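You operate a simulated robot arm through the tools that you are given. There is no shell and no other tool. Be economical: measure what you need, move in short steps, check, and stop when the job is done.

You run a simulated robot arm. Do the job below in one go: nothing can be reset, and whatever is moved stays where it is left.

TASK
Change the pink pad on the wide heat sink for the blue pad.
Fine: open the grey clip, pink pad into the green tray, rub the smear off with the dark green brush, stand it back, lay the blue pad; leave the clip open. Set down upright: dark green brush. What is to be rubbed or washed off counts as gone when no trace of it is left.

It is judged by the outcome, as a careful person would: the job done as asked, and still so three seconds after it is handed in. It fails if anything else is knocked over, pushed out of place, dropped, spilled or broken.

THE ROBOT
A 7-joint arm with a two-finger parallel gripper, fixed in place. Base frame: the origin is at the foot of the arm, x ahead of it, y to its left, z up; the work surface is at about z = 850. Lengths are in mm, angles in degrees, forces in N, time in s.
With the tool pointing down near the work surface it reaches from about 300 to 700 mm from the base axis. Its first joint turns from -66.0 to 66.0 degrees. Payload 1.57 kg.
The TCP is the grasp point between the finger pads, 30 mm short of the fingertips. In the tool frame z runs along the fingers and y along their closing line. The gripper opens to 110 mm. The fingers are 24 mm wide and 12 mm thick; the gripper's body (48 by 112 mm) begins 78 mm behind the TCP.
Orientation is that of the tool frame in the base frame, as a unit quaternion [w, x, y, z]. With the fingers straight down and closing along the base's y, the tool's x points along the base's -x, its y along +y and its z along -z.

THE INTERFACE
- The arm moves only by the tool servo_tool. Its argument "targets" is a list of rows, each a list of 7 numbers: the closure, from 0 (fully open) to 1 (shut), then the shift along the tool's x, y, z in m, then the turn, a rotation vector about the tool's x, y, z in degrees. In form: [[fingers, dx, dy, dz, ax, ay, az], ...]. A call has 1 to 10 rows; each row is the pose to reach, as a shift and turn from the pose commanded when the call began, along the tool's axes at that moment. A row lasts 0.2 s, in which the tool goes at most 50 mm and 8.6 degrees; a call with a longer step from one row to the next is refused whole, and so is a gripper value outside its range. A pose out of reach is approached as far as the arm can. The call stops where the force on the tool passes 40 N (or 10 N more than at its start, if that is more) or the arm is blocked; 0.2 s more then pass. Each finger travels about 108 mm/s and halts on what it meets, pressing with about 39 N; the grip force reading is that of the motor and also rises with nothing between the fingers. The clock runs only during rows and for 0.2 s after the last one: add rows that repeat a pose to give the fingers time. The reply holds the time, the measured pose of the TCP, the force on the tool along the base axes, the opening and the grip force, in the units named above and with some noise, with the torque about the TCP (base axes, N m) and any sound that the robot's microphone picked up, and new pictures: "pictures" is both (left out), scene, wrist or none.
- Cameras (640 x 400 px; columns grow to the right, rows downward): "scene" is fixed at [129.4, -378, 1398.1]; the picture's right is [0.98, -0.22, 0.00], its down [-0.14, -0.63, -0.77] and it looks along [0.17, 0.75, -0.64] (base axes); focal length 325 px, centre (320, 200). "wrist" rides on the gripper at [70, 16, -141] in the tool frame; the picture's right is [-0.23, 0.97, 0.00], its down [-0.86, -0.20, -0.48] and it looks along [-0.47, -0.11, 0.88] (tool axes); focal length 222 px, centre (320, 200). There is no depth. A picture from a camera that has moved, and an enlarged one, comes with that camera's place and axes in the base frame and with its lens.
- enlarge(camera, box): a new picture of the part [left, top, right, bottom] of that camera's present view, enlarged. It takes no simulated time.
- hand_in(): hands the job in; it is judged then, once.

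Go step by step. Nothing tells you positions but the pictures and the camera data: compare them with the known pose of the tool, close in by small moves and look again before you grip or let go. The budget is 120 turns and 200 pictures, counting those below and the enlarged ones. Unless the task says otherwise, let go and move clear before handing in, and close with one line.

The tools are called as a command line: name --pt "numbers of a row" for each row, then --argument value for the rest, lists and objects as JSON in quotes. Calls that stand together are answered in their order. servo_tool: Moves the arm, as the interface text tells. Its arguments: {"type":"object","properties":{"targets":{"type":"array","items":{"type":"array","items":{"type":"number"}}},"pictures":{"type":"string","enum":["both","scene","wrist","none"]}},"required":["targets"]} The other tools are called the same way: enlarge (camera, box) takes an enlarged picture of a part of a camera's view; hand_in () hands the job in.

At the start:

```text
clock: 0.0
position: [355.5, -25.2, 1170.7]
ee_rot: [0.0, -0.001, 1.0, 0.0]
ft_force: [-0.1, -0.5, 0.3]
moment: [-0.01, -0.01, 0.01]
grip_width: 109.9
grip_force: 0.0
```

scene: 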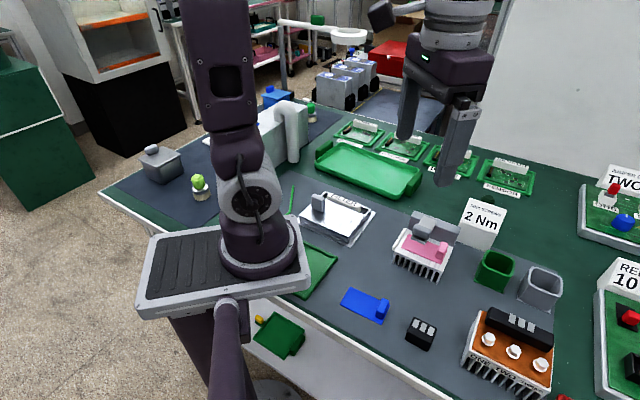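
wrist: 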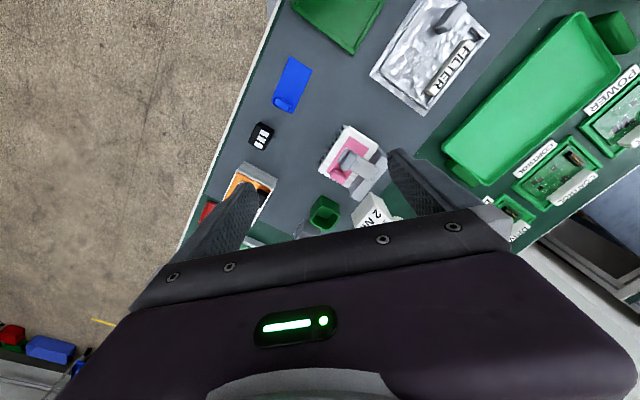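

I see a heat sink with a pink pad and a grey clip, a blue pad, a green tray and some cups. I'll enlarge the views to find the brush, the clip and the smear.

enlarge --camera "scene" --box '[370, 180, 530, 300]'

enlarge --camera "scene" --box '[240, 170, 440, 360]'

enlarge --camera "wrist" --box '[220, 40, 420, 240]'

enlarge --camera "scene" --box '[400, 220, 640, 400]'

enlarge --camera "scene" --box '[120, 70, 340, 230]'

```text
3.33 times, centred on (450, 240) of scene
camera zoom: at [129.4, -378.0, 1398.1], right [0.98, -0.22, 0.0], down [-0.14, -0.63, -0.77], along [0.17, 0.75, -0.64], focal length 1082 px, centre (-113, 67)
```

zoom: 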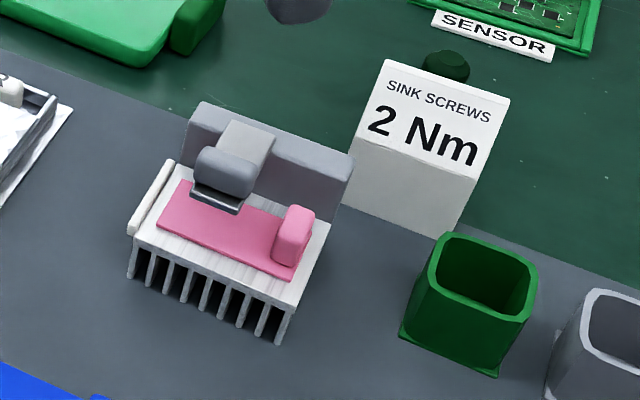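

```text
2.11 times, centred on (340, 265) of scene
camera zoom: at [129.4, -378.0, 1398.1], right [0.98, -0.22, 0.0], down [-0.14, -0.63, -0.77], along [0.17, 0.75, -0.64], focal length 684 px, centre (278, 63)
```

zoom: 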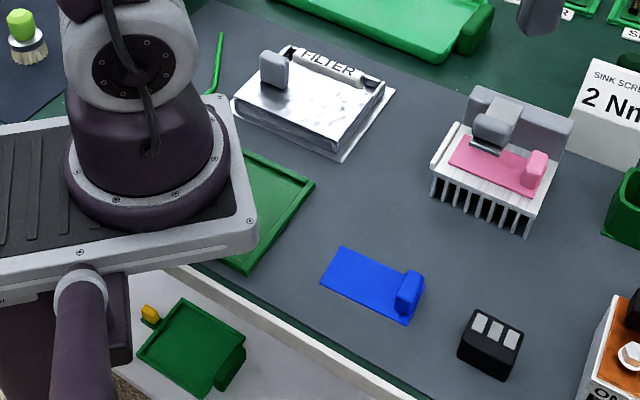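

```text
2.00 times, centred on (320, 140) of wrist
camera zoom: at [286.1, -8.3, 1312.7], right [0.23, 0.97, 0.0], down [0.86, -0.2, 0.48], along [0.47, -0.11, -0.88], focal length 444 px, centre (320, 320)
```

zoom: 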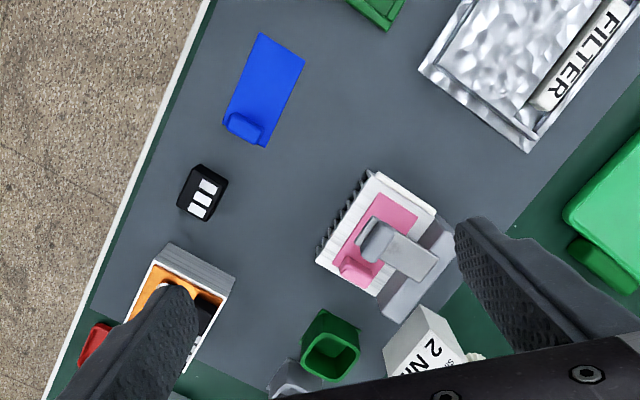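

```text
2.22 times, centred on (520, 310) of scene
camera zoom: at [129.4, -378.0, 1398.1], right [0.98, -0.22, 0.0], down [-0.14, -0.63, -0.77], along [0.17, 0.75, -0.64], focal length 722 px, centre (-124, -44)
```

zoom: 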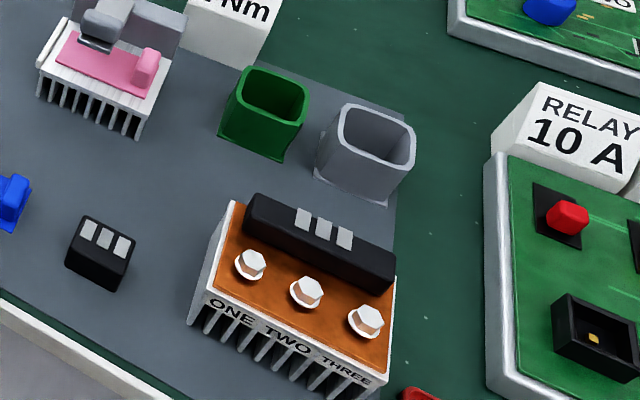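

```text
2.50 times, centred on (230, 150) of scene
camera zoom: at [129.4, -378.0, 1398.1], right [0.98, -0.22, 0.0], down [-0.14, -0.63, -0.77], along [0.17, 0.75, -0.64], focal length 812 px, centre (545, 325)
```

zoom: 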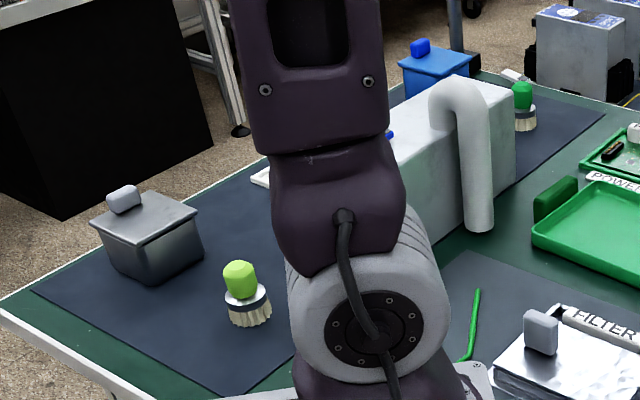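

The dark green knob behind the "2 Nm" block is probably the dark green brush, and the other two brushes are out of reach. I take the heat sink to be near (430, 0), so I'll lower the camera towards it.

servo_tool --pt "0 -0.002 0.012 0.04 0 0 0" --pt "0 -0.004 0.024 0.08 0 0 0" --pt "0 -0.005 0.036 0.12 0 0 0" --pt "0 -0.006 0.046 0.15 0 0 0" --pt "0 -0.006 0.046 0.15 0 0 0"

enlarge --camera "wrist" --box '[180, 20, 460, 240]'

```text
clock: 1.2
position: [361.9, 21.3, 1020.2]
ee_rot: [0.0, 0.0, 1.0, 0.0]
ft_force: [0.1, 0.6, 0.2]
moment: [-0.03, 0.03, 0.0]
grip_width: 109.9
grip_force: 0.0
camera wrist: at [292.3, 37.2, 1162.6], right [0.23, 0.97, 0.0], down [0.86, -0.2, 0.48], along [0.47, -0.11, -0.88], focal length 222 px, centre (320, 200)
```

scene: 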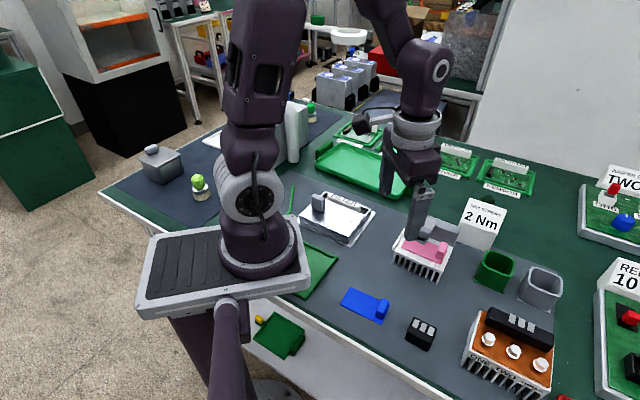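
wrist: 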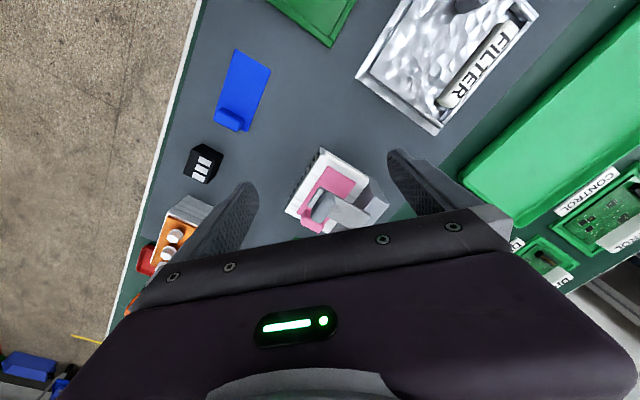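

```text
1.82 times, centred on (320, 130) of wrist
camera zoom: at [292.3, 37.2, 1162.6], right [0.23, 0.97, 0.0], down [0.86, -0.2, 0.48], along [0.47, -0.11, -0.88], focal length 404 px, centre (320, 327)
```

zoom: 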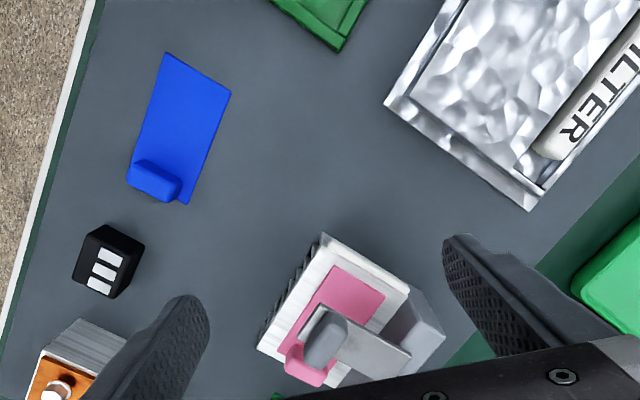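

The heat sink's long axis lies about 45° off the base axes, with its centre near (429, 12) and its top near z 895. I'll yaw the tool to line up with it and look closer.

servo_tool --pt "0 -0.013 0 0.005 0 0 -7.5" --pt "0 -0.027 0 0.01 0 0 -15" --pt "0 -0.04 0 0.015 0 0 -22.5" --pt "0 -0.054 -0.001 0.02 0 0 -30" --pt "0 -0.067 -0.002 0.025 0 0 -37.5" --pt "0 -0.081 -0.002 0.03 0 0 -45" --pt "0 -0.081 -0.002 0.03 0 0 -45"

enlarge --camera "wrist" --box '[200, 60, 440, 240]'

enlarge --camera "scene" --box '[380, 200, 480, 290]'

```text
clock: 2.8
position: [442.2, 18.0, 990.1]
ee_rot: [0.0, -0.382, 0.924, -0.001]
ft_force: [0.3, -0.6, 0.4]
moment: [0.01, 0.0, 0.0]
grip_width: 110.0
grip_force: 0.1
camera wrist: at [382.7, -18.8, 1132.4], right [-0.53, 0.85, 0.0], down [0.74, 0.47, 0.48], along [0.41, 0.25, -0.88], focal length 222 px, centre (320, 200)
```

scene: 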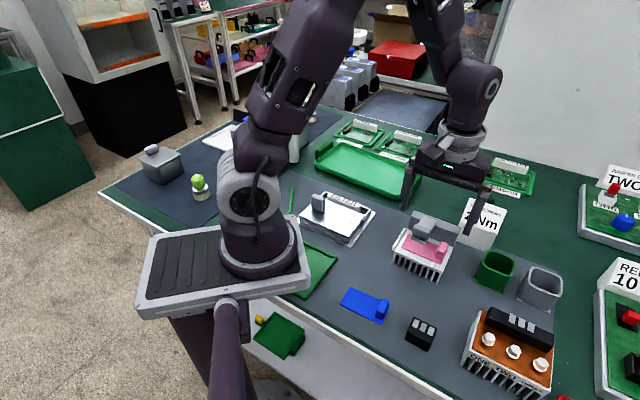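
wrist: 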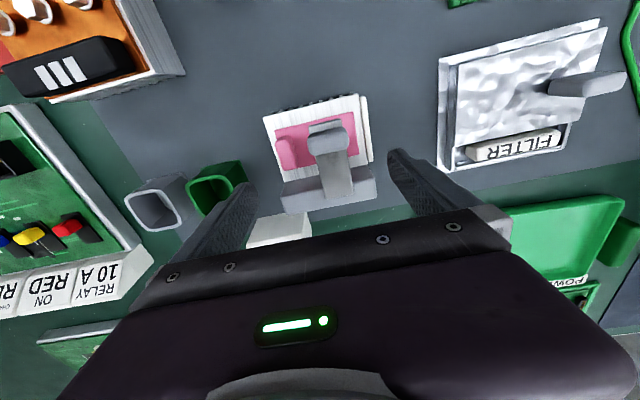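

```text
2.22 times, centred on (320, 150) of wrist
camera zoom: at [382.7, -18.8, 1132.4], right [-0.53, 0.85, 0.0], down [0.74, 0.47, 0.48], along [0.41, 0.25, -0.88], focal length 494 px, centre (320, 311)
```

zoom: 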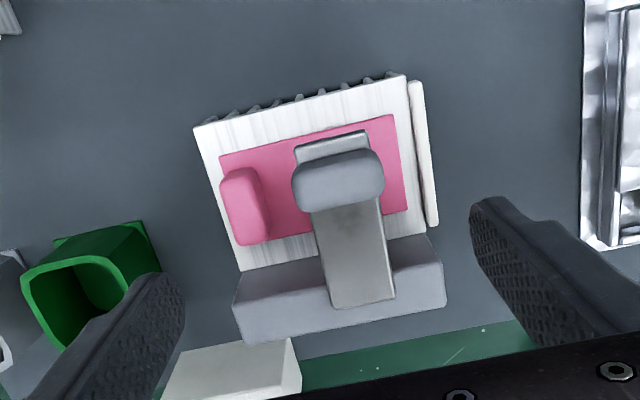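

```text
4.44 times, centred on (430, 245) of scene
camera zoom: at [129.4, -378.0, 1398.1], right [0.98, -0.22, 0.0], down [-0.14, -0.63, -0.77], along [0.17, 0.75, -0.64], focal length 1443 px, centre (-169, 0)
```

zoom: 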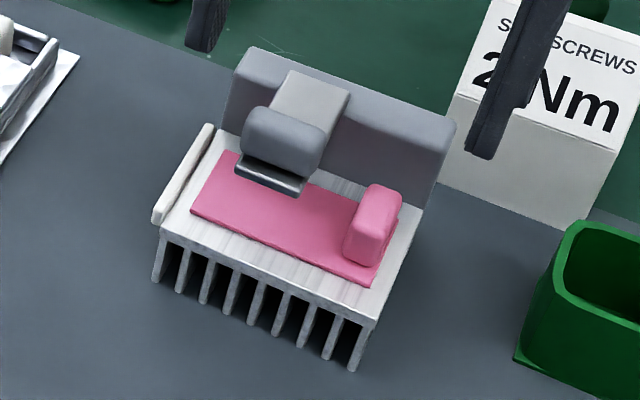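

Triangulation puts the clip arm level at about z 940, with its knob near (420, 11, 948) and the hinge at the back bar. I'll straddle the knob with the fingers partly open.

servo_tool --pt "0.25 0.01 0.006 0 0 0 0" --pt "0.5 0.0203 0.0111 0 0 0 0" --pt "0.5 0.0203 0.0111 0.012 0 0 0" --pt "0.5 0.0203 0.0111 0.022 0 0 0"

enlarge --camera "wrist" --box '[200, 100, 440, 250]'

enlarge --camera "scene" --box '[380, 200, 480, 290]'

```text
clock: 3.8
position: [421.0, 11.5, 969.1]
ee_rot: [0.001, -0.382, 0.924, 0.0]
ft_force: [0.0, -0.3, 0.1]
moment: [-0.02, 0.0, -0.02]
grip_width: 55.3
grip_force: 0.1
camera wrist: at [360.2, -24.8, 1111.1], right [-0.53, 0.85, 0.0], down [0.75, 0.46, 0.48], along [0.41, 0.25, -0.88], focal length 222 px, centre (320, 200)
```

scene: 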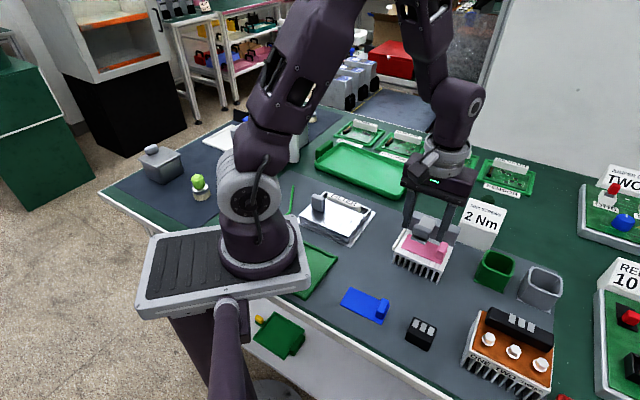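
wrist: 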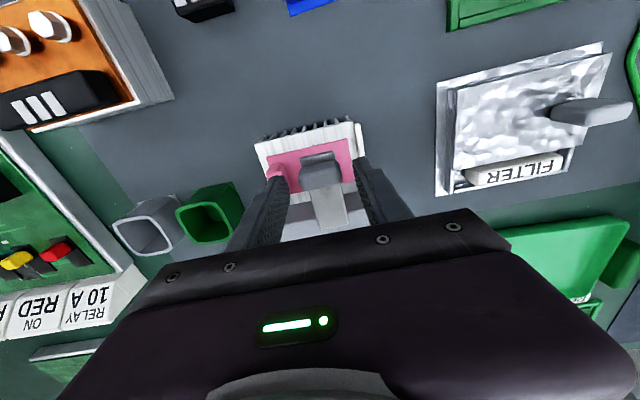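

```text
2.67 times, centred on (320, 175) of wrist
camera zoom: at [360.2, -24.8, 1111.1], right [-0.53, 0.85, 0.0], down [0.75, 0.46, 0.48], along [0.41, 0.25, -0.88], focal length 592 px, centre (320, 267)
```

zoom: 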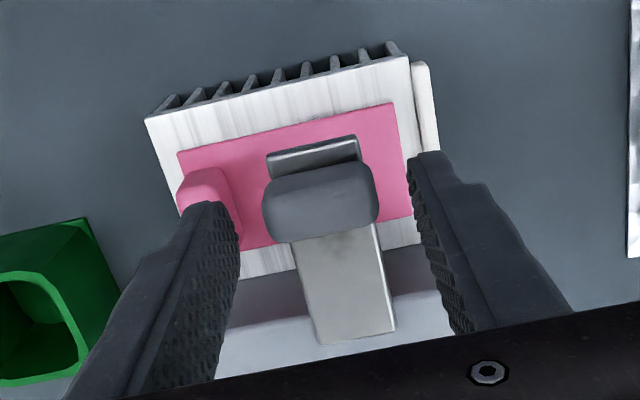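

```text
4.44 times, centred on (430, 245) of scene
camera zoom: at [129.4, -378.0, 1398.1], right [0.98, -0.22, 0.0], down [-0.14, -0.63, -0.77], along [0.17, 0.75, -0.64], focal length 1443 px, centre (-169, 0)
```

zoom: 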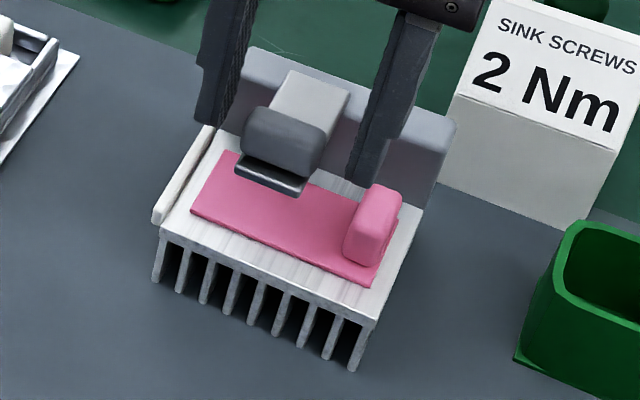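

The fingers straddle the knob as predicted. I'll go down 8 mm and close.

servo_tool --pt "0.5 0 0 0.008 0 0 0" --pt "0.65 0 0 0.008 0 0 0" --pt "0.8 0 0 0.008 0 0 0" --pt "0.8 0 0 0.008 0 0 0"

enlarge --camera "wrist" --box '[200, 100, 440, 250]'

```text
clock: 4.8
position: [421.3, 13.3, 961.0]
ee_rot: [-0.001, -0.383, 0.924, 0.002]
ft_force: [-6.9, 9.8, -3.0]
moment: [0.1, 0.16, -0.01]
grip_width: 33.5
grip_force: 41.3
camera wrist: at [360.1, -24.0, 1103.1], right [-0.53, 0.85, 0.0], down [0.75, 0.46, 0.48], along [0.41, 0.25, -0.88], focal length 222 px, centre (320, 200)
```

scene: 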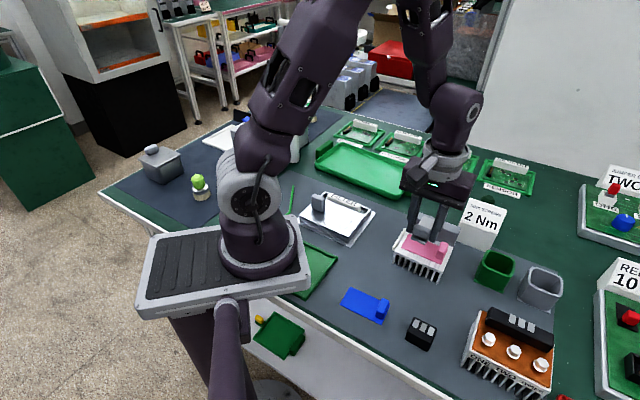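
wrist: 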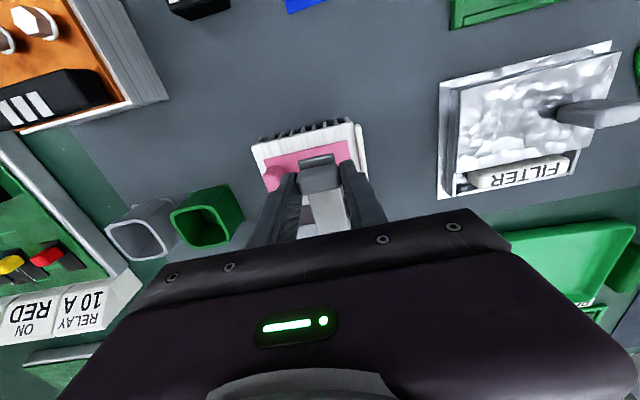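

```text
2.67 times, centred on (320, 175) of wrist
camera zoom: at [360.1, -24.0, 1103.1], right [-0.53, 0.85, 0.0], down [0.75, 0.46, 0.48], along [0.41, 0.25, -0.88], focal length 592 px, centre (320, 267)
```

zoom: 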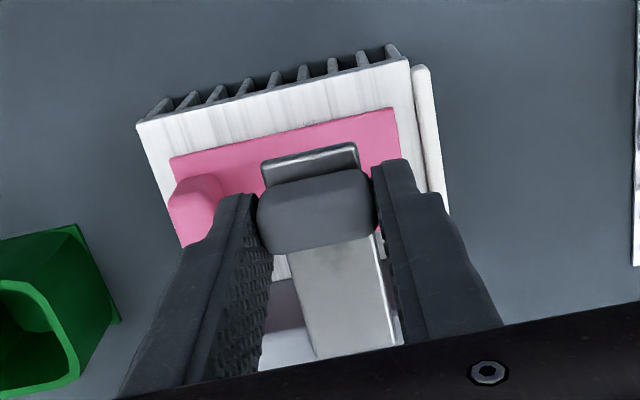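

I have the knob, at 33.5 mm. I'll lift along a small arc to test the hinge.

servo_tool --pt "0.8 -0.0008 0 -0.0025 0 0 0" --pt "0.8 -0.0018 0 -0.005 0 0 0" --pt "0.8 -0.0032 0 -0.0086 0 0 0"

enlarge --camera "scene" --box '[380, 200, 480, 290]'

```text
clock: 5.6
position: [421.5, 15.0, 969.2]
ee_rot: [-0.002, -0.382, 0.924, 0.0]
ft_force: [-11.5, 8.9, -22.3]
moment: [-0.76, 1.03, -0.05]
grip_width: 33.4
grip_force: 42.4
camera wrist: at [361.7, -22.5, 1111.8], right [-0.53, 0.85, 0.0], down [0.75, 0.46, 0.48], along [0.4, 0.25, -0.88], focal length 222 px, centre (320, 200)
```

scene: 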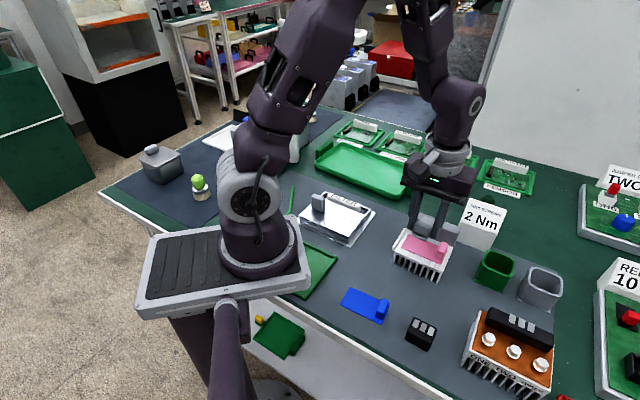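
wrist: 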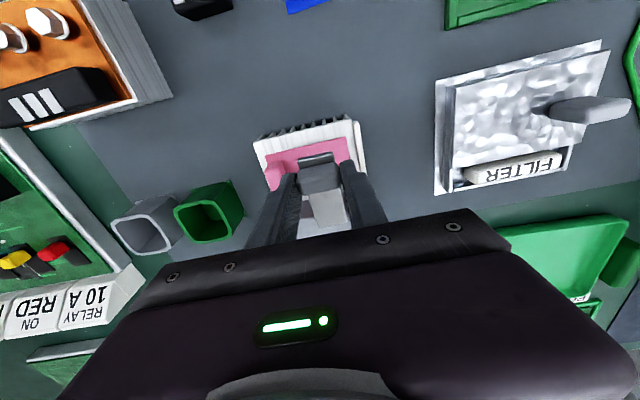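

```text
4.44 times, centred on (430, 245) of scene
camera zoom: at [129.4, -377.7, 1398.2], right [0.98, -0.22, 0.0], down [-0.14, -0.63, -0.77], along [0.17, 0.75, -0.64], focal length 1443 px, centre (-169, 0)
```

zoom: 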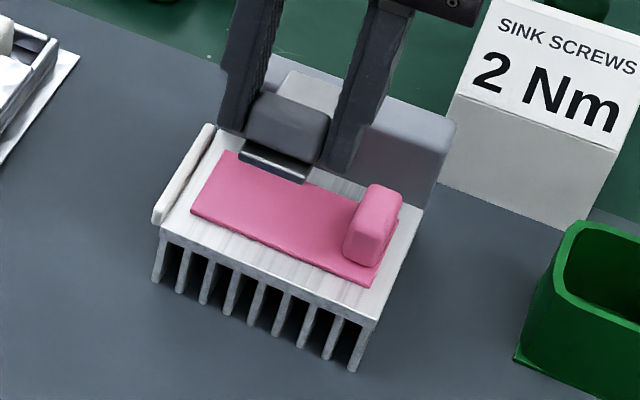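

The arm is lifting with the hinge. The torque shows the tool should pitch along with it, so I'll continue the arc with a tilt.

servo_tool --pt "0.8 -0.0022 0 -0.0004 0 5 0" --pt "0.8 -0.0033 0 -0.0014 0 10 0" --pt "0.8 -0.0059 0 -0.0044 0 15 0" --pt "0.8 -0.0088 0 -0.0073 0 20 0" --pictures "scene"

enlarge --camera "scene" --box '[380, 200, 480, 290]'

```text
clock: 6.6
position: [429.7, 22.1, 977.0]
ee_rot: [-0.159, -0.377, 0.91, -0.067]
ft_force: [-6.9, 23.1, 14.4]
moment: [1.2, -0.53, -0.57]
grip_width: 33.7
grip_force: 41.4
```

scene: 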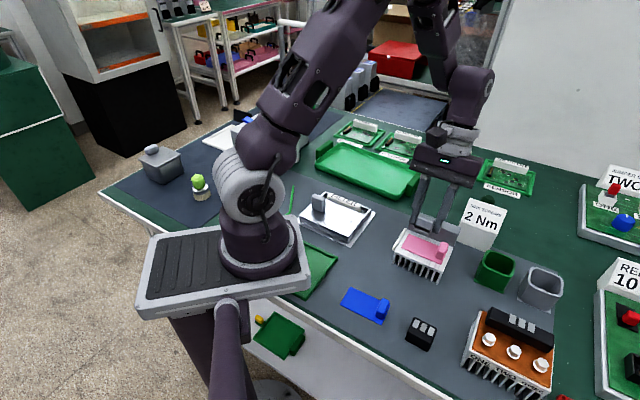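

```text
4.44 times, centred on (430, 245) of scene
camera zoom: at [129.0, -377.4, 1398.3], right [0.98, -0.22, 0.0], down [-0.14, -0.63, -0.77], along [0.17, 0.75, -0.64], focal length 1443 px, centre (-169, 0)
```

zoom: 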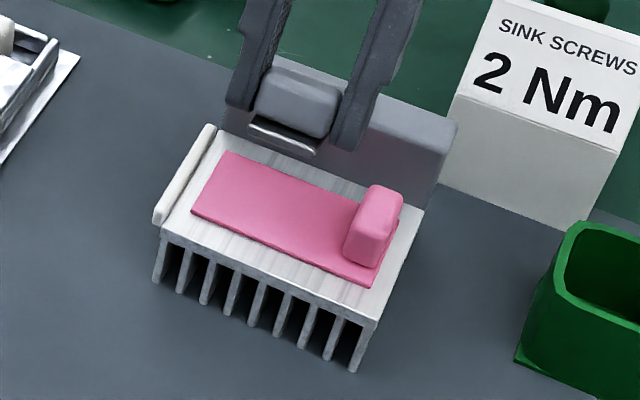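

The clip is opening and the sink hasn't moved. I'll continue to about 40°.

servo_tool --pt "0.8 -0.0025 0 -0.0044 0 3 0" --pt "0.8 -0.0052 0 -0.0084 0 8 0" --pt "0.8 -0.0084 0 -0.0122 0 13 0" --pt "0.8 -0.0119 0 -0.0158 0 18 0" --pictures "scene"

enlarge --camera "scene" --box '[380, 200, 480, 290]'

```text
clock: 7.6
position: [439.8, 33.1, 988.1]
ee_rot: [-0.3, -0.362, 0.874, -0.125]
ft_force: [2.3, 20.9, 11.2]
moment: [1.07, -0.77, -0.41]
grip_width: 33.8
grip_force: 41.4
```

scene: 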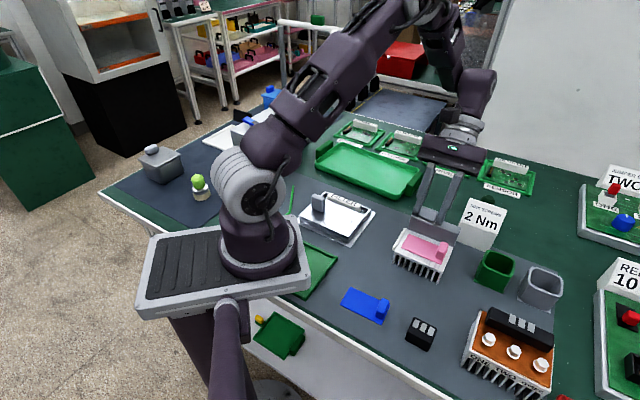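

```text
4.44 times, centred on (430, 245) of scene
camera zoom: at [129.2, -377.5, 1398.3], right [0.98, -0.22, 0.0], down [-0.14, -0.63, -0.77], along [0.17, 0.75, -0.64], focal length 1443 px, centre (-169, 0)
```

zoom: 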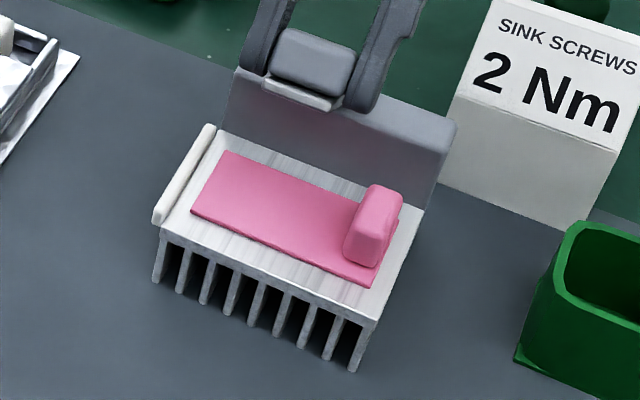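

Same forces, and the lever is following. I'll continue to about 60°.

servo_tool --pt "0.8 -0.0027 0 -0.0042 0 4 0" --pt "0.8 -0.0056 0 -0.0083 0 8 0" --pt "0.8 -0.009 0 -0.012 0 13 0" --pt "0.8 -0.0125 0 -0.0155 0 18 0" --pictures "scene"

enlarge --camera "scene" --box '[380, 190, 480, 280]'

```text
clock: 8.6
position: [452.4, 45.7, 993.3]
ee_rot: [-0.436, -0.336, 0.815, -0.181]
ft_force: [-6.3, 5.7, 36.7]
moment: [0.45, -0.17, -0.3]
grip_width: 33.6
grip_force: 41.2
```

scene: 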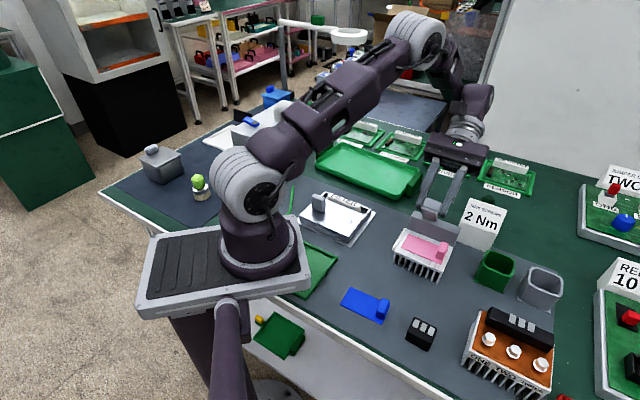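

```text
4.44 times, centred on (430, 235) of scene
camera zoom: at [128.6, -377.9, 1398.2], right [0.98, -0.22, 0.0], down [-0.14, -0.63, -0.77], along [0.17, 0.75, -0.64], focal length 1443 px, centre (-169, 44)
```

zoom: 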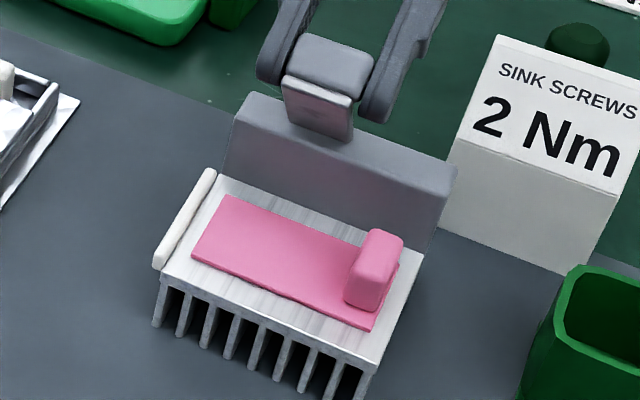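

A circle fit to the path puts the hinge at the back bar, with the lever about 57° open. I'll continue past the vertical, watching the forces.

servo_tool --pt "0.8 -0.002 0 -0.005 0 5 0" --pt "0.8 -0.0045 0 -0.0102 0 10 0" --pt "0.8 -0.008 0 -0.014 0 15 0" --pt "0.8 -0.0116 0 -0.0175 0 20 0" --pictures "scene"

enlarge --camera "scene" --box '[380, 180, 490, 280]'

```text
clock: 9.6
position: [458.5, 51.6, 992.0]
ee_rot: [-0.516, -0.314, 0.767, -0.217]
ft_force: [-8.9, -8.3, -4.3]
moment: [-0.68, 0.32, 0.28]
grip_width: 33.1
grip_force: 41.6
out of reach, approached as far as the arm can: row 3, 4
stopped in row 4: the force on the tool passed its limit at 90 N (the readings are from after the stop); the commanded pose is now the measured one
```

scene: 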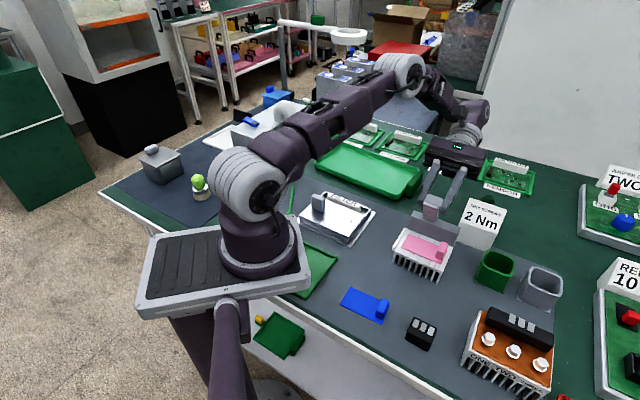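

```text
4.00 times, centred on (435, 230) of scene
camera zoom: at [129.2, -378.2, 1398.1], right [0.98, -0.22, 0.0], down [-0.14, -0.63, -0.77], along [0.17, 0.75, -0.64], focal length 1299 px, centre (-140, 80)
```

zoom: 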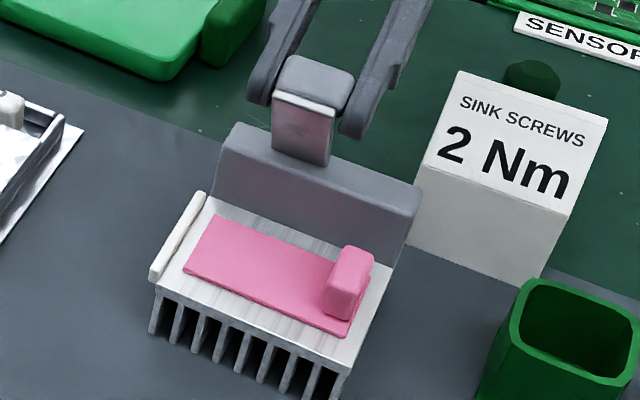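

The tilt hit a reach limit with the lever at about 66°. I'll take tilt off while carrying on along the knob's arc and let the knob pivot between the pads.

servo_tool --pt "0.8 0.0005 0 -0.003 0 -3 0" --pt "0.8 0.001 0 -0.0063 0 -6 0" --pt "0.8 0 0 -0.0095 0 -9 0" --pt "0.8 -0.0012 0 -0.0127 0 -12 0" --pictures "scene"

enlarge --camera "scene" --box '[380, 180, 490, 280]'

```text
clock: 10.6
position: [468.4, 59.5, 996.7]
ee_rot: [-0.434, -0.334, 0.817, -0.182]
ft_force: [-16.9, -16.6, 9.1]
moment: [-0.99, 1.38, 0.11]
grip_width: 33.7
grip_force: 41.4
```

scene: 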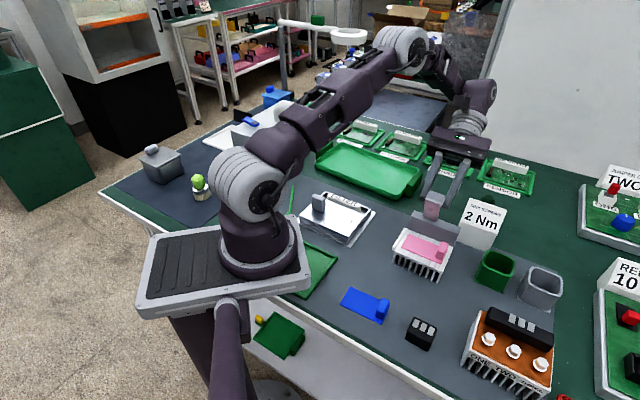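

```text
4.00 times, centred on (435, 230) of scene
camera zoom: at [128.8, -378.5, 1398.0], right [0.98, -0.22, 0.0], down [-0.14, -0.63, -0.77], along [0.17, 0.75, -0.64], focal length 1299 px, centre (-140, 80)
```

zoom: 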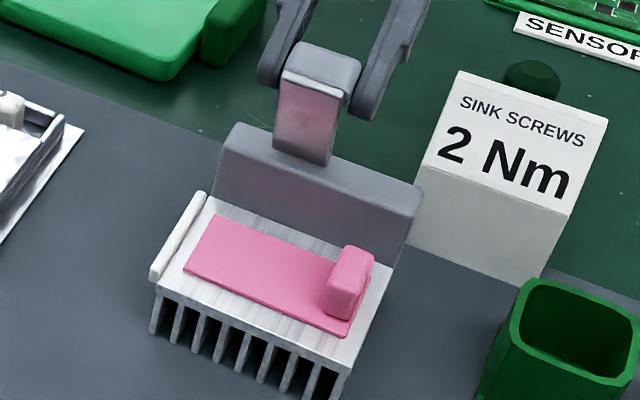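

It's near vertical now. I'll go past 90°.

servo_tool --pt "0.8 -0.003 0 -0.003 0 -2 0" --pt "0.8 -0.0059 0 -0.006 0 -4 0" --pt "0.8 -0.0094 0 -0.0085 0 -6 0" --pt "0.8 -0.013 0 -0.0108 0 -8 0" --pictures "scene"

enlarge --camera "scene" --box '[380, 180, 490, 280]'

```text
clock: 11.3
position: [472.9, 65.1, 997.0]
ee_rot: [-0.404, -0.341, 0.831, -0.171]
ft_force: [-1.8, -2.0, 3.7]
moment: [-0.03, 0.35, -0.13]
grip_width: 33.3
grip_force: 41.3
stopped in row 3: the force on the tool passed its limit at 42 N (the readings are from after the stop); the commanded pose is now the measured one
```

scene: 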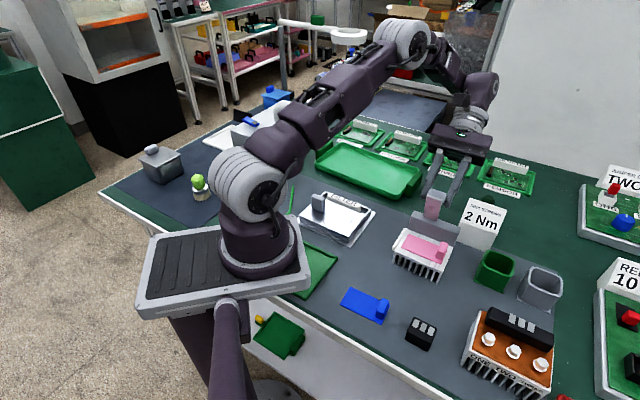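

```text
4.00 times, centred on (435, 230) of scene
camera zoom: at [129.3, -378.1, 1398.1], right [0.98, -0.22, 0.0], down [-0.14, -0.63, -0.77], along [0.17, 0.75, -0.64], focal length 1299 px, centre (-140, 80)
```

zoom: 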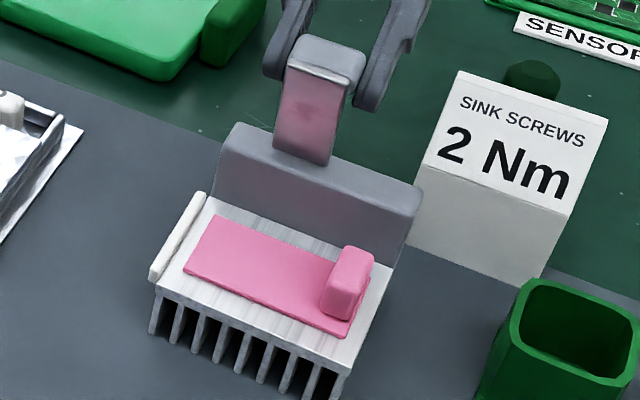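

The lever reads about 89°. A small further push will tell me whether that's the stop.

servo_tool --pt "0.8 -0.0015 0 -0.0013 0 0 0" --pt "0.8 -0.003 0 -0.0026 0 0 0" --pt "0.8 -0.0045 0 -0.004 0 0 0" --pictures "none"

enlarge --camera "scene" --box '[380, 180, 490, 280]'

```text
clock: 12.1
position: [476.5, 67.9, 995.7]
ee_rot: [-0.404, -0.34, 0.831, -0.171]
ft_force: [-19.0, -11.3, 8.3]
moment: [-0.94, 1.26, -0.09]
grip_width: 33.5
grip_force: 41.4
```

```text
4.00 times, centred on (435, 230) of scene
camera zoom: at [128.7, -378.3, 1398.1], right [0.98, -0.22, 0.0], down [-0.14, -0.63, -0.77], along [0.17, 0.75, -0.64], focal length 1299 px, centre (-140, 80)
```

zoom: 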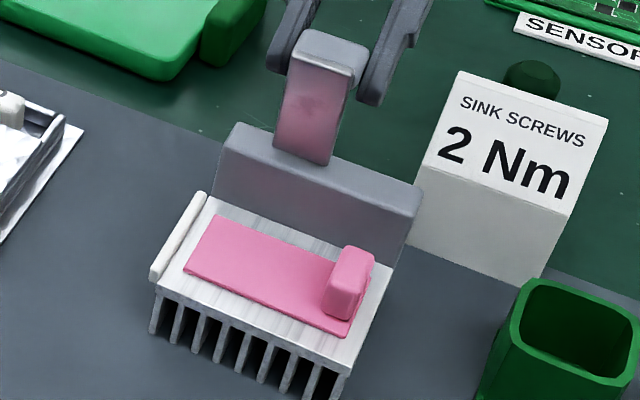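

It's still moving with only friction resisting. I'll continue.

servo_tool --pt "0.8 -0.003 0 -0.0016 0 -1 0" --pt "0.8 -0.0055 0 -0.0026 0 -2 0" --pt "0.8 -0.008 0 -0.0035 0 -3 0" --pt "0.8 -0.0107 0 -0.0042 0 -4 0" --pt "0.8 -0.0134 0 -0.0047 0 -5 0" --pictures "none"

enlarge --camera "scene" --box '[380, 180, 490, 280]'

```text
clock: 13.0
position: [483.0, 74.3, 993.2]
ee_rot: [-0.382, -0.344, 0.842, -0.162]
ft_force: [-3.0, 1.3, 4.4]
moment: [0.0, 0.38, -0.31]
grip_width: 33.1
grip_force: 41.2
stopped in row 4: the force on the tool passed its limit at 41 N (the readings are from after the stop); the commanded pose is now the measured one
```

```text
4.00 times, centred on (435, 230) of scene
camera zoom: at [129.3, -378.0, 1398.1], right [0.98, -0.22, 0.0], down [-0.14, -0.63, -0.77], along [0.17, 0.75, -0.64], focal length 1299 px, centre (-140, 80)
```

zoom: 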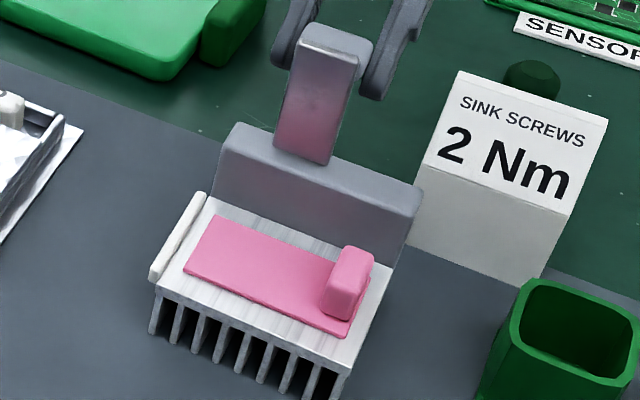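

I estimate about 103°. One more gentle push to see whether it goes further.

servo_tool --pt "0.8 -0.0025 0 -0.0003 0 0 0" --pt "0.8 -0.005 0 -0.0006 0 0 0" --pt "0.8 -0.0075 0 -0.0006 0 0 0" --pt "0.8 -0.01 0 -0.0006 0 0 0" --pictures "none"

enlarge --camera "scene" --box '[380, 180, 490, 280]'

```text
clock: 13.9
position: [486.1, 79.4, 991.8]
ee_rot: [-0.383, -0.344, 0.842, -0.163]
ft_force: [-3.0, -1.4, 1.2]
moment: [0.11, 0.36, -0.16]
grip_width: 33.4
grip_force: 41.6
stopped in row 4: the force on the tool passed its limit at 44 N (the readings are from after the stop); the commanded pose is now the measured one
```

```text
4.00 times, centred on (435, 230) of scene
camera zoom: at [129.3, -378.0, 1398.1], right [0.98, -0.22, 0.0], down [-0.14, -0.63, -0.77], along [0.17, 0.75, -0.64], focal length 1299 px, centre (-140, 80)
```

zoom: 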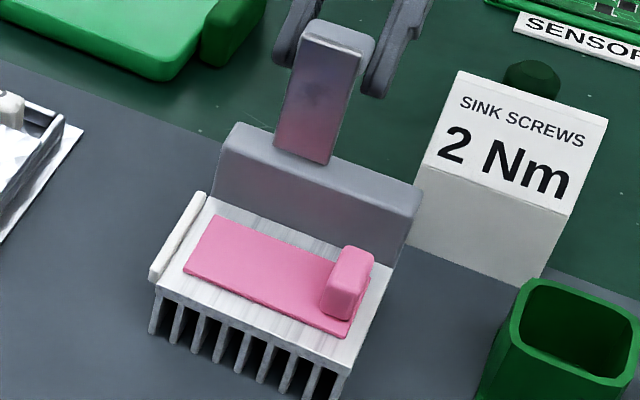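

The lever is about 108° open and pushing back firmly. I'll release it, back out along the tool axis and see whether it stays.

servo_tool --pt "0.6 0 0 0 0 0 0" --pt "0.45 0 0 0 0 0 0" --pt "0.45 0 0 -0.02 0 0 0" --pt "0.45 0 0 -0.05 0 0 0" --pt "0.45 0 0 -0.08 0 0 0" --pictures "none"

enlarge --camera "scene" --box '[380, 160, 510, 280]'

```text
clock: 15.1
position: [502.9, 94.9, 1012.1]
ee_rot: [-0.382, -0.344, 0.842, -0.164]
ft_force: [1.3, -0.7, 0.9]
moment: [0.03, 0.01, -0.01]
grip_width: 60.5
grip_force: 0.0
out of reach, approached as far as the arm can: row 4, 5
```

```text
3.33 times, centred on (445, 220) of scene
camera zoom: at [129.4, -378.0, 1398.1], right [0.98, -0.22, 0.0], down [-0.14, -0.63, -0.77], along [0.17, 0.75, -0.64], focal length 1082 px, centre (-97, 133)
```

zoom: 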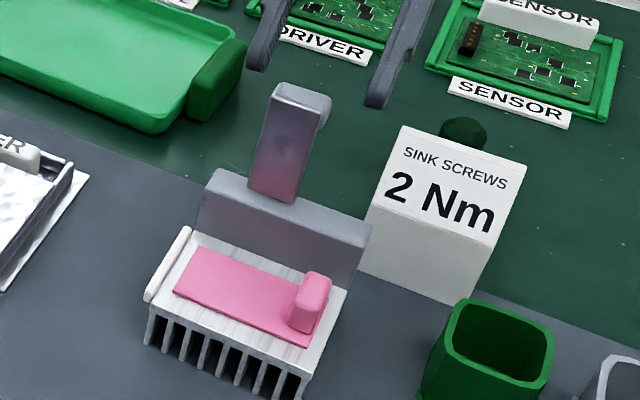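

The lever stays open on its own. I'll straighten the tool and rise, then go to the pink tab.

servo_tool --pt "0.45 0.0038 0 -0.0033 0 -8 0" --pt "0.45 0.0113 0 -0.0098 0 -16 0" --pt "0.45 0.019 0 -0.0164 0 -24 0" --pt "0.45 0.0265 0 -0.023 0 -32 0" --pt "0.45 0.034 0 -0.0295 0 -40 0" --pt "0.45 0.0416 0 -0.036 0 -48 0" --pt "0.45 0.0454 0 -0.0393 0 -49 0"

```text
clock: 16.7
position: [500.9, 96.7, 1071.4]
ee_rot: [0.002, -0.381, 0.925, -0.007]
ft_force: [1.0, -0.7, 0.1]
moment: [-0.04, -0.01, 0.02]
grip_width: 60.6
grip_force: 0.0
camera wrist: at [440.2, 60.8, 1212.7], right [-0.53, 0.85, -0.01], down [0.74, 0.47, 0.48], along [0.41, 0.24, -0.88], focal length 222 px, centre (320, 200)
```

scene: 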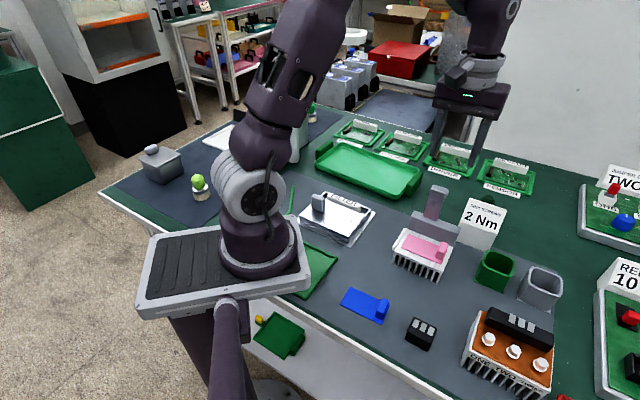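
wrist: 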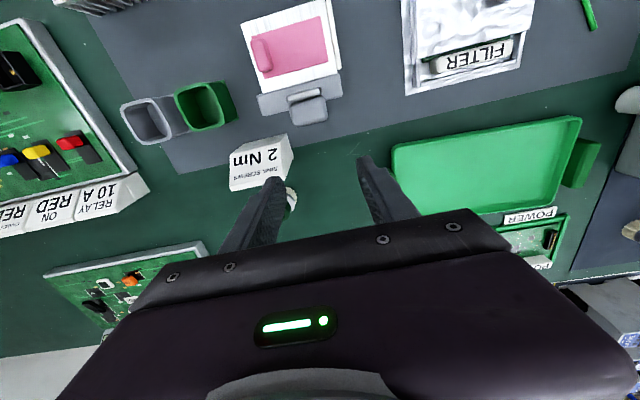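

The view shows everything clearly, including beige bristles behind the 2 Nm block. I'll move above the pink tab at about (455, -15).

servo_tool --pt "0.45 0.04 -0.016 0 0 0 0" --pt "0.45 0.08 -0.033 0 0 0 0" --pt "0.45 0.1117 -0.0467 0.02 0 0 0" --pt "0.45 0.1117 -0.0467 0.06 0 0 0" --pt "0.45 0.1117 -0.0467 0.085 0 0 0" --pt "0.45 0.1117 -0.0467 0.085 0 0 0" --pictures "wrist"

enlarge --camera "wrist" --box '[200, 80, 440, 230]'

enlarge --camera "scene" --box '[380, 180, 490, 280]'

```text
clock: 18.1
position: [455.6, -16.4, 987.7]
ee_rot: [0.001, -0.381, 0.925, -0.007]
ft_force: [0.0, 0.3, 0.4]
moment: [0.0, 0.02, -0.01]
grip_width: 60.6
grip_force: 0.0
camera wrist: at [394.1, -51.7, 1129.5], right [-0.52, 0.85, -0.01], down [0.74, 0.47, 0.48], along [0.41, 0.24, -0.88], focal length 222 px, centre (320, 200)
```

wrist: 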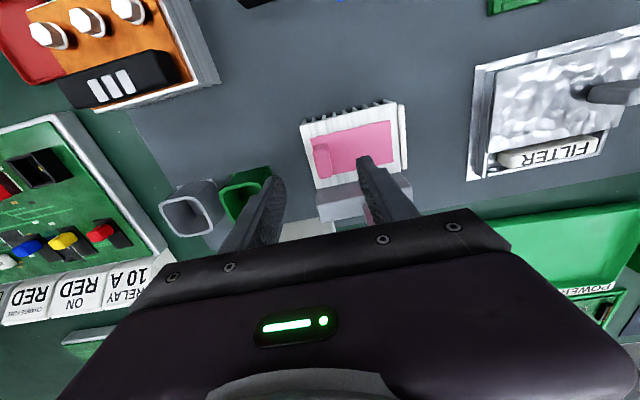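

```text
2.67 times, centred on (320, 155) of wrist
camera zoom: at [394.1, -51.7, 1129.5], right [-0.52, 0.85, -0.01], down [0.74, 0.47, 0.48], along [0.41, 0.24, -0.88], focal length 592 px, centre (320, 320)
```

zoom: 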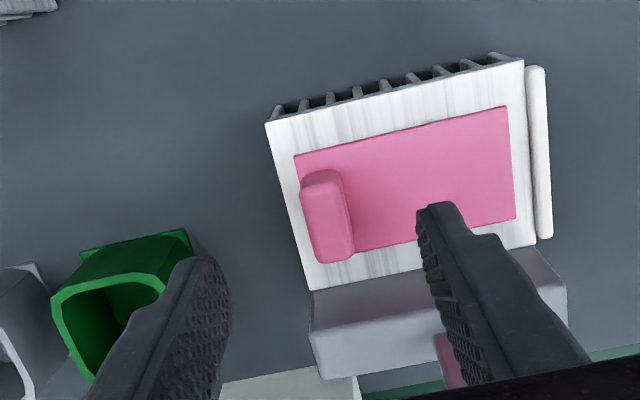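

```text
4.00 times, centred on (435, 230) of scene
camera zoom: at [129.4, -378.0, 1398.1], right [0.98, -0.22, 0.0], down [-0.14, -0.63, -0.77], along [0.17, 0.75, -0.64], focal length 1299 px, centre (-140, 80)
```

zoom: 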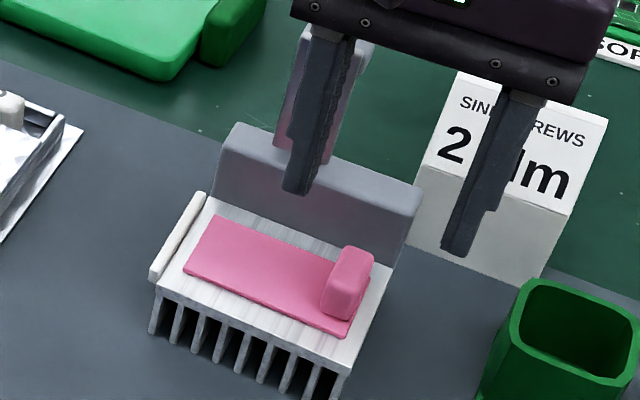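

The tab sits right beneath the TCP. I'll descend until the tips are about 6 mm above the pad, then close.

servo_tool --pt "0.55 0 0 0.025 0 0 0" --pt "0.55 0 0 0.045 0 0 0" --pt "0.55 0 0 0.053 0 0 0" --pt "0.55 0 0 0.053 0 0 0" --pictures "wrist"

enlarge --camera "wrist" --box '[200, 80, 440, 230]'

enlarge --camera "scene" --box '[380, 180, 490, 280]'

```text
clock: 19.1
position: [456.1, -15.7, 933.9]
ee_rot: [0.0, -0.382, 0.924, -0.006]
ft_force: [-0.9, 0.0, -0.1]
moment: [-0.04, 0.03, 0.02]
grip_width: 49.5
grip_force: 0.1
camera wrist: at [394.7, -52.3, 1075.6], right [-0.52, 0.85, -0.01], down [0.74, 0.47, 0.48], along [0.41, 0.24, -0.88], focal length 222 px, centre (320, 200)
```

wrist: 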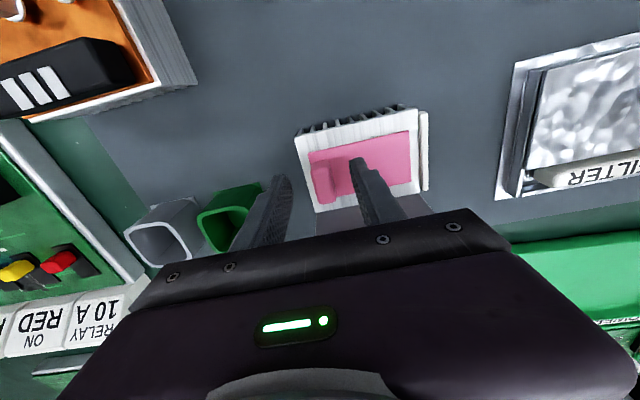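

```text
2.67 times, centred on (320, 155) of wrist
camera zoom: at [394.7, -52.3, 1075.6], right [-0.52, 0.85, -0.01], down [0.74, 0.47, 0.48], along [0.41, 0.24, -0.88], focal length 592 px, centre (320, 320)
```

zoom: 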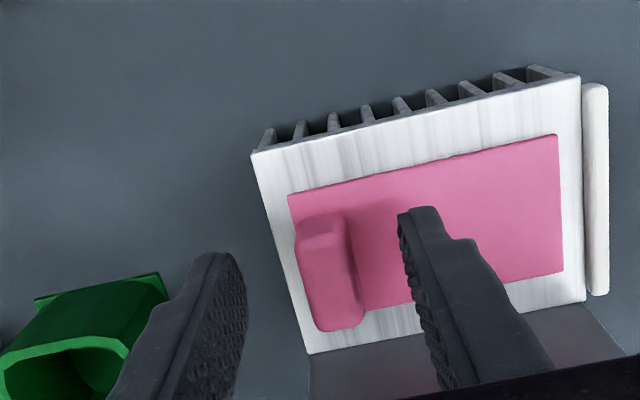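

```text
4.00 times, centred on (435, 230) of scene
camera zoom: at [129.4, -378.0, 1398.1], right [0.98, -0.22, 0.0], down [-0.14, -0.63, -0.77], along [0.17, 0.75, -0.64], focal length 1299 px, centre (-140, 80)
```

zoom: 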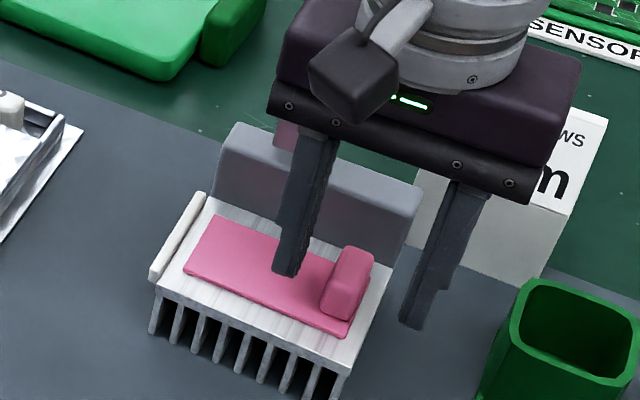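

Aligned. Closing on the tab.

servo_tool --pt "0.7 0 0 0 0 0 0" --pt "0.85 0 0 0 0 0 0" --pt "0.95 0 0 0 0 0 0" --pt "0.95 0 0 0 0 0 0" --pictures "none"

enlarge --camera "wrist" --box '[200, 80, 440, 230]'

enlarge --camera "scene" --box '[380, 180, 490, 280]'

```text
clock: 20.1
position: [457.2, -15.9, 934.1]
ee_rot: [0.002, -0.381, 0.925, -0.007]
ft_force: [-0.7, -0.3, 0.9]
moment: [0.1, 0.1, 0.03]
grip_width: 14.6
grip_force: 31.1
```

```text
2.67 times, centred on (320, 155) of wrist
camera zoom: at [394.7, -52.3, 1075.8], right [-0.52, 0.85, -0.01], down [0.74, 0.47, 0.48], along [0.41, 0.24, -0.88], focal length 592 px, centre (320, 320)
```

zoom: 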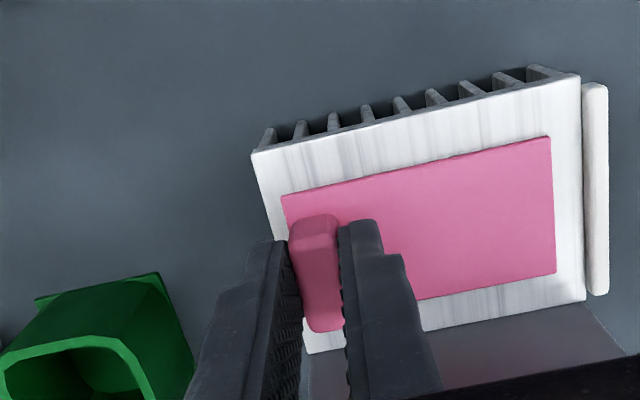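

```text
4.00 times, centred on (435, 230) of scene
camera zoom: at [129.4, -378.0, 1398.1], right [0.98, -0.22, 0.0], down [-0.14, -0.63, -0.77], along [0.17, 0.75, -0.64], focal length 1299 px, centre (-140, 80)
```

zoom: 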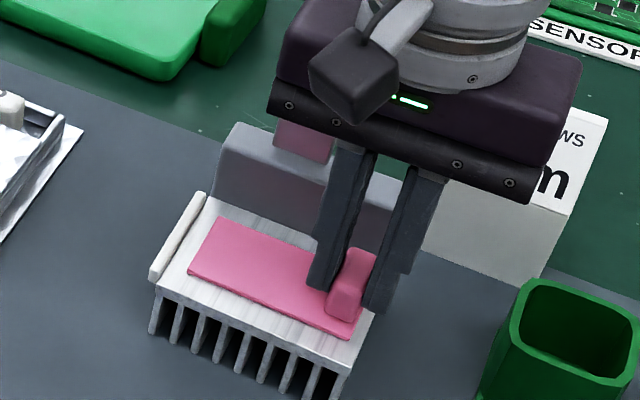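

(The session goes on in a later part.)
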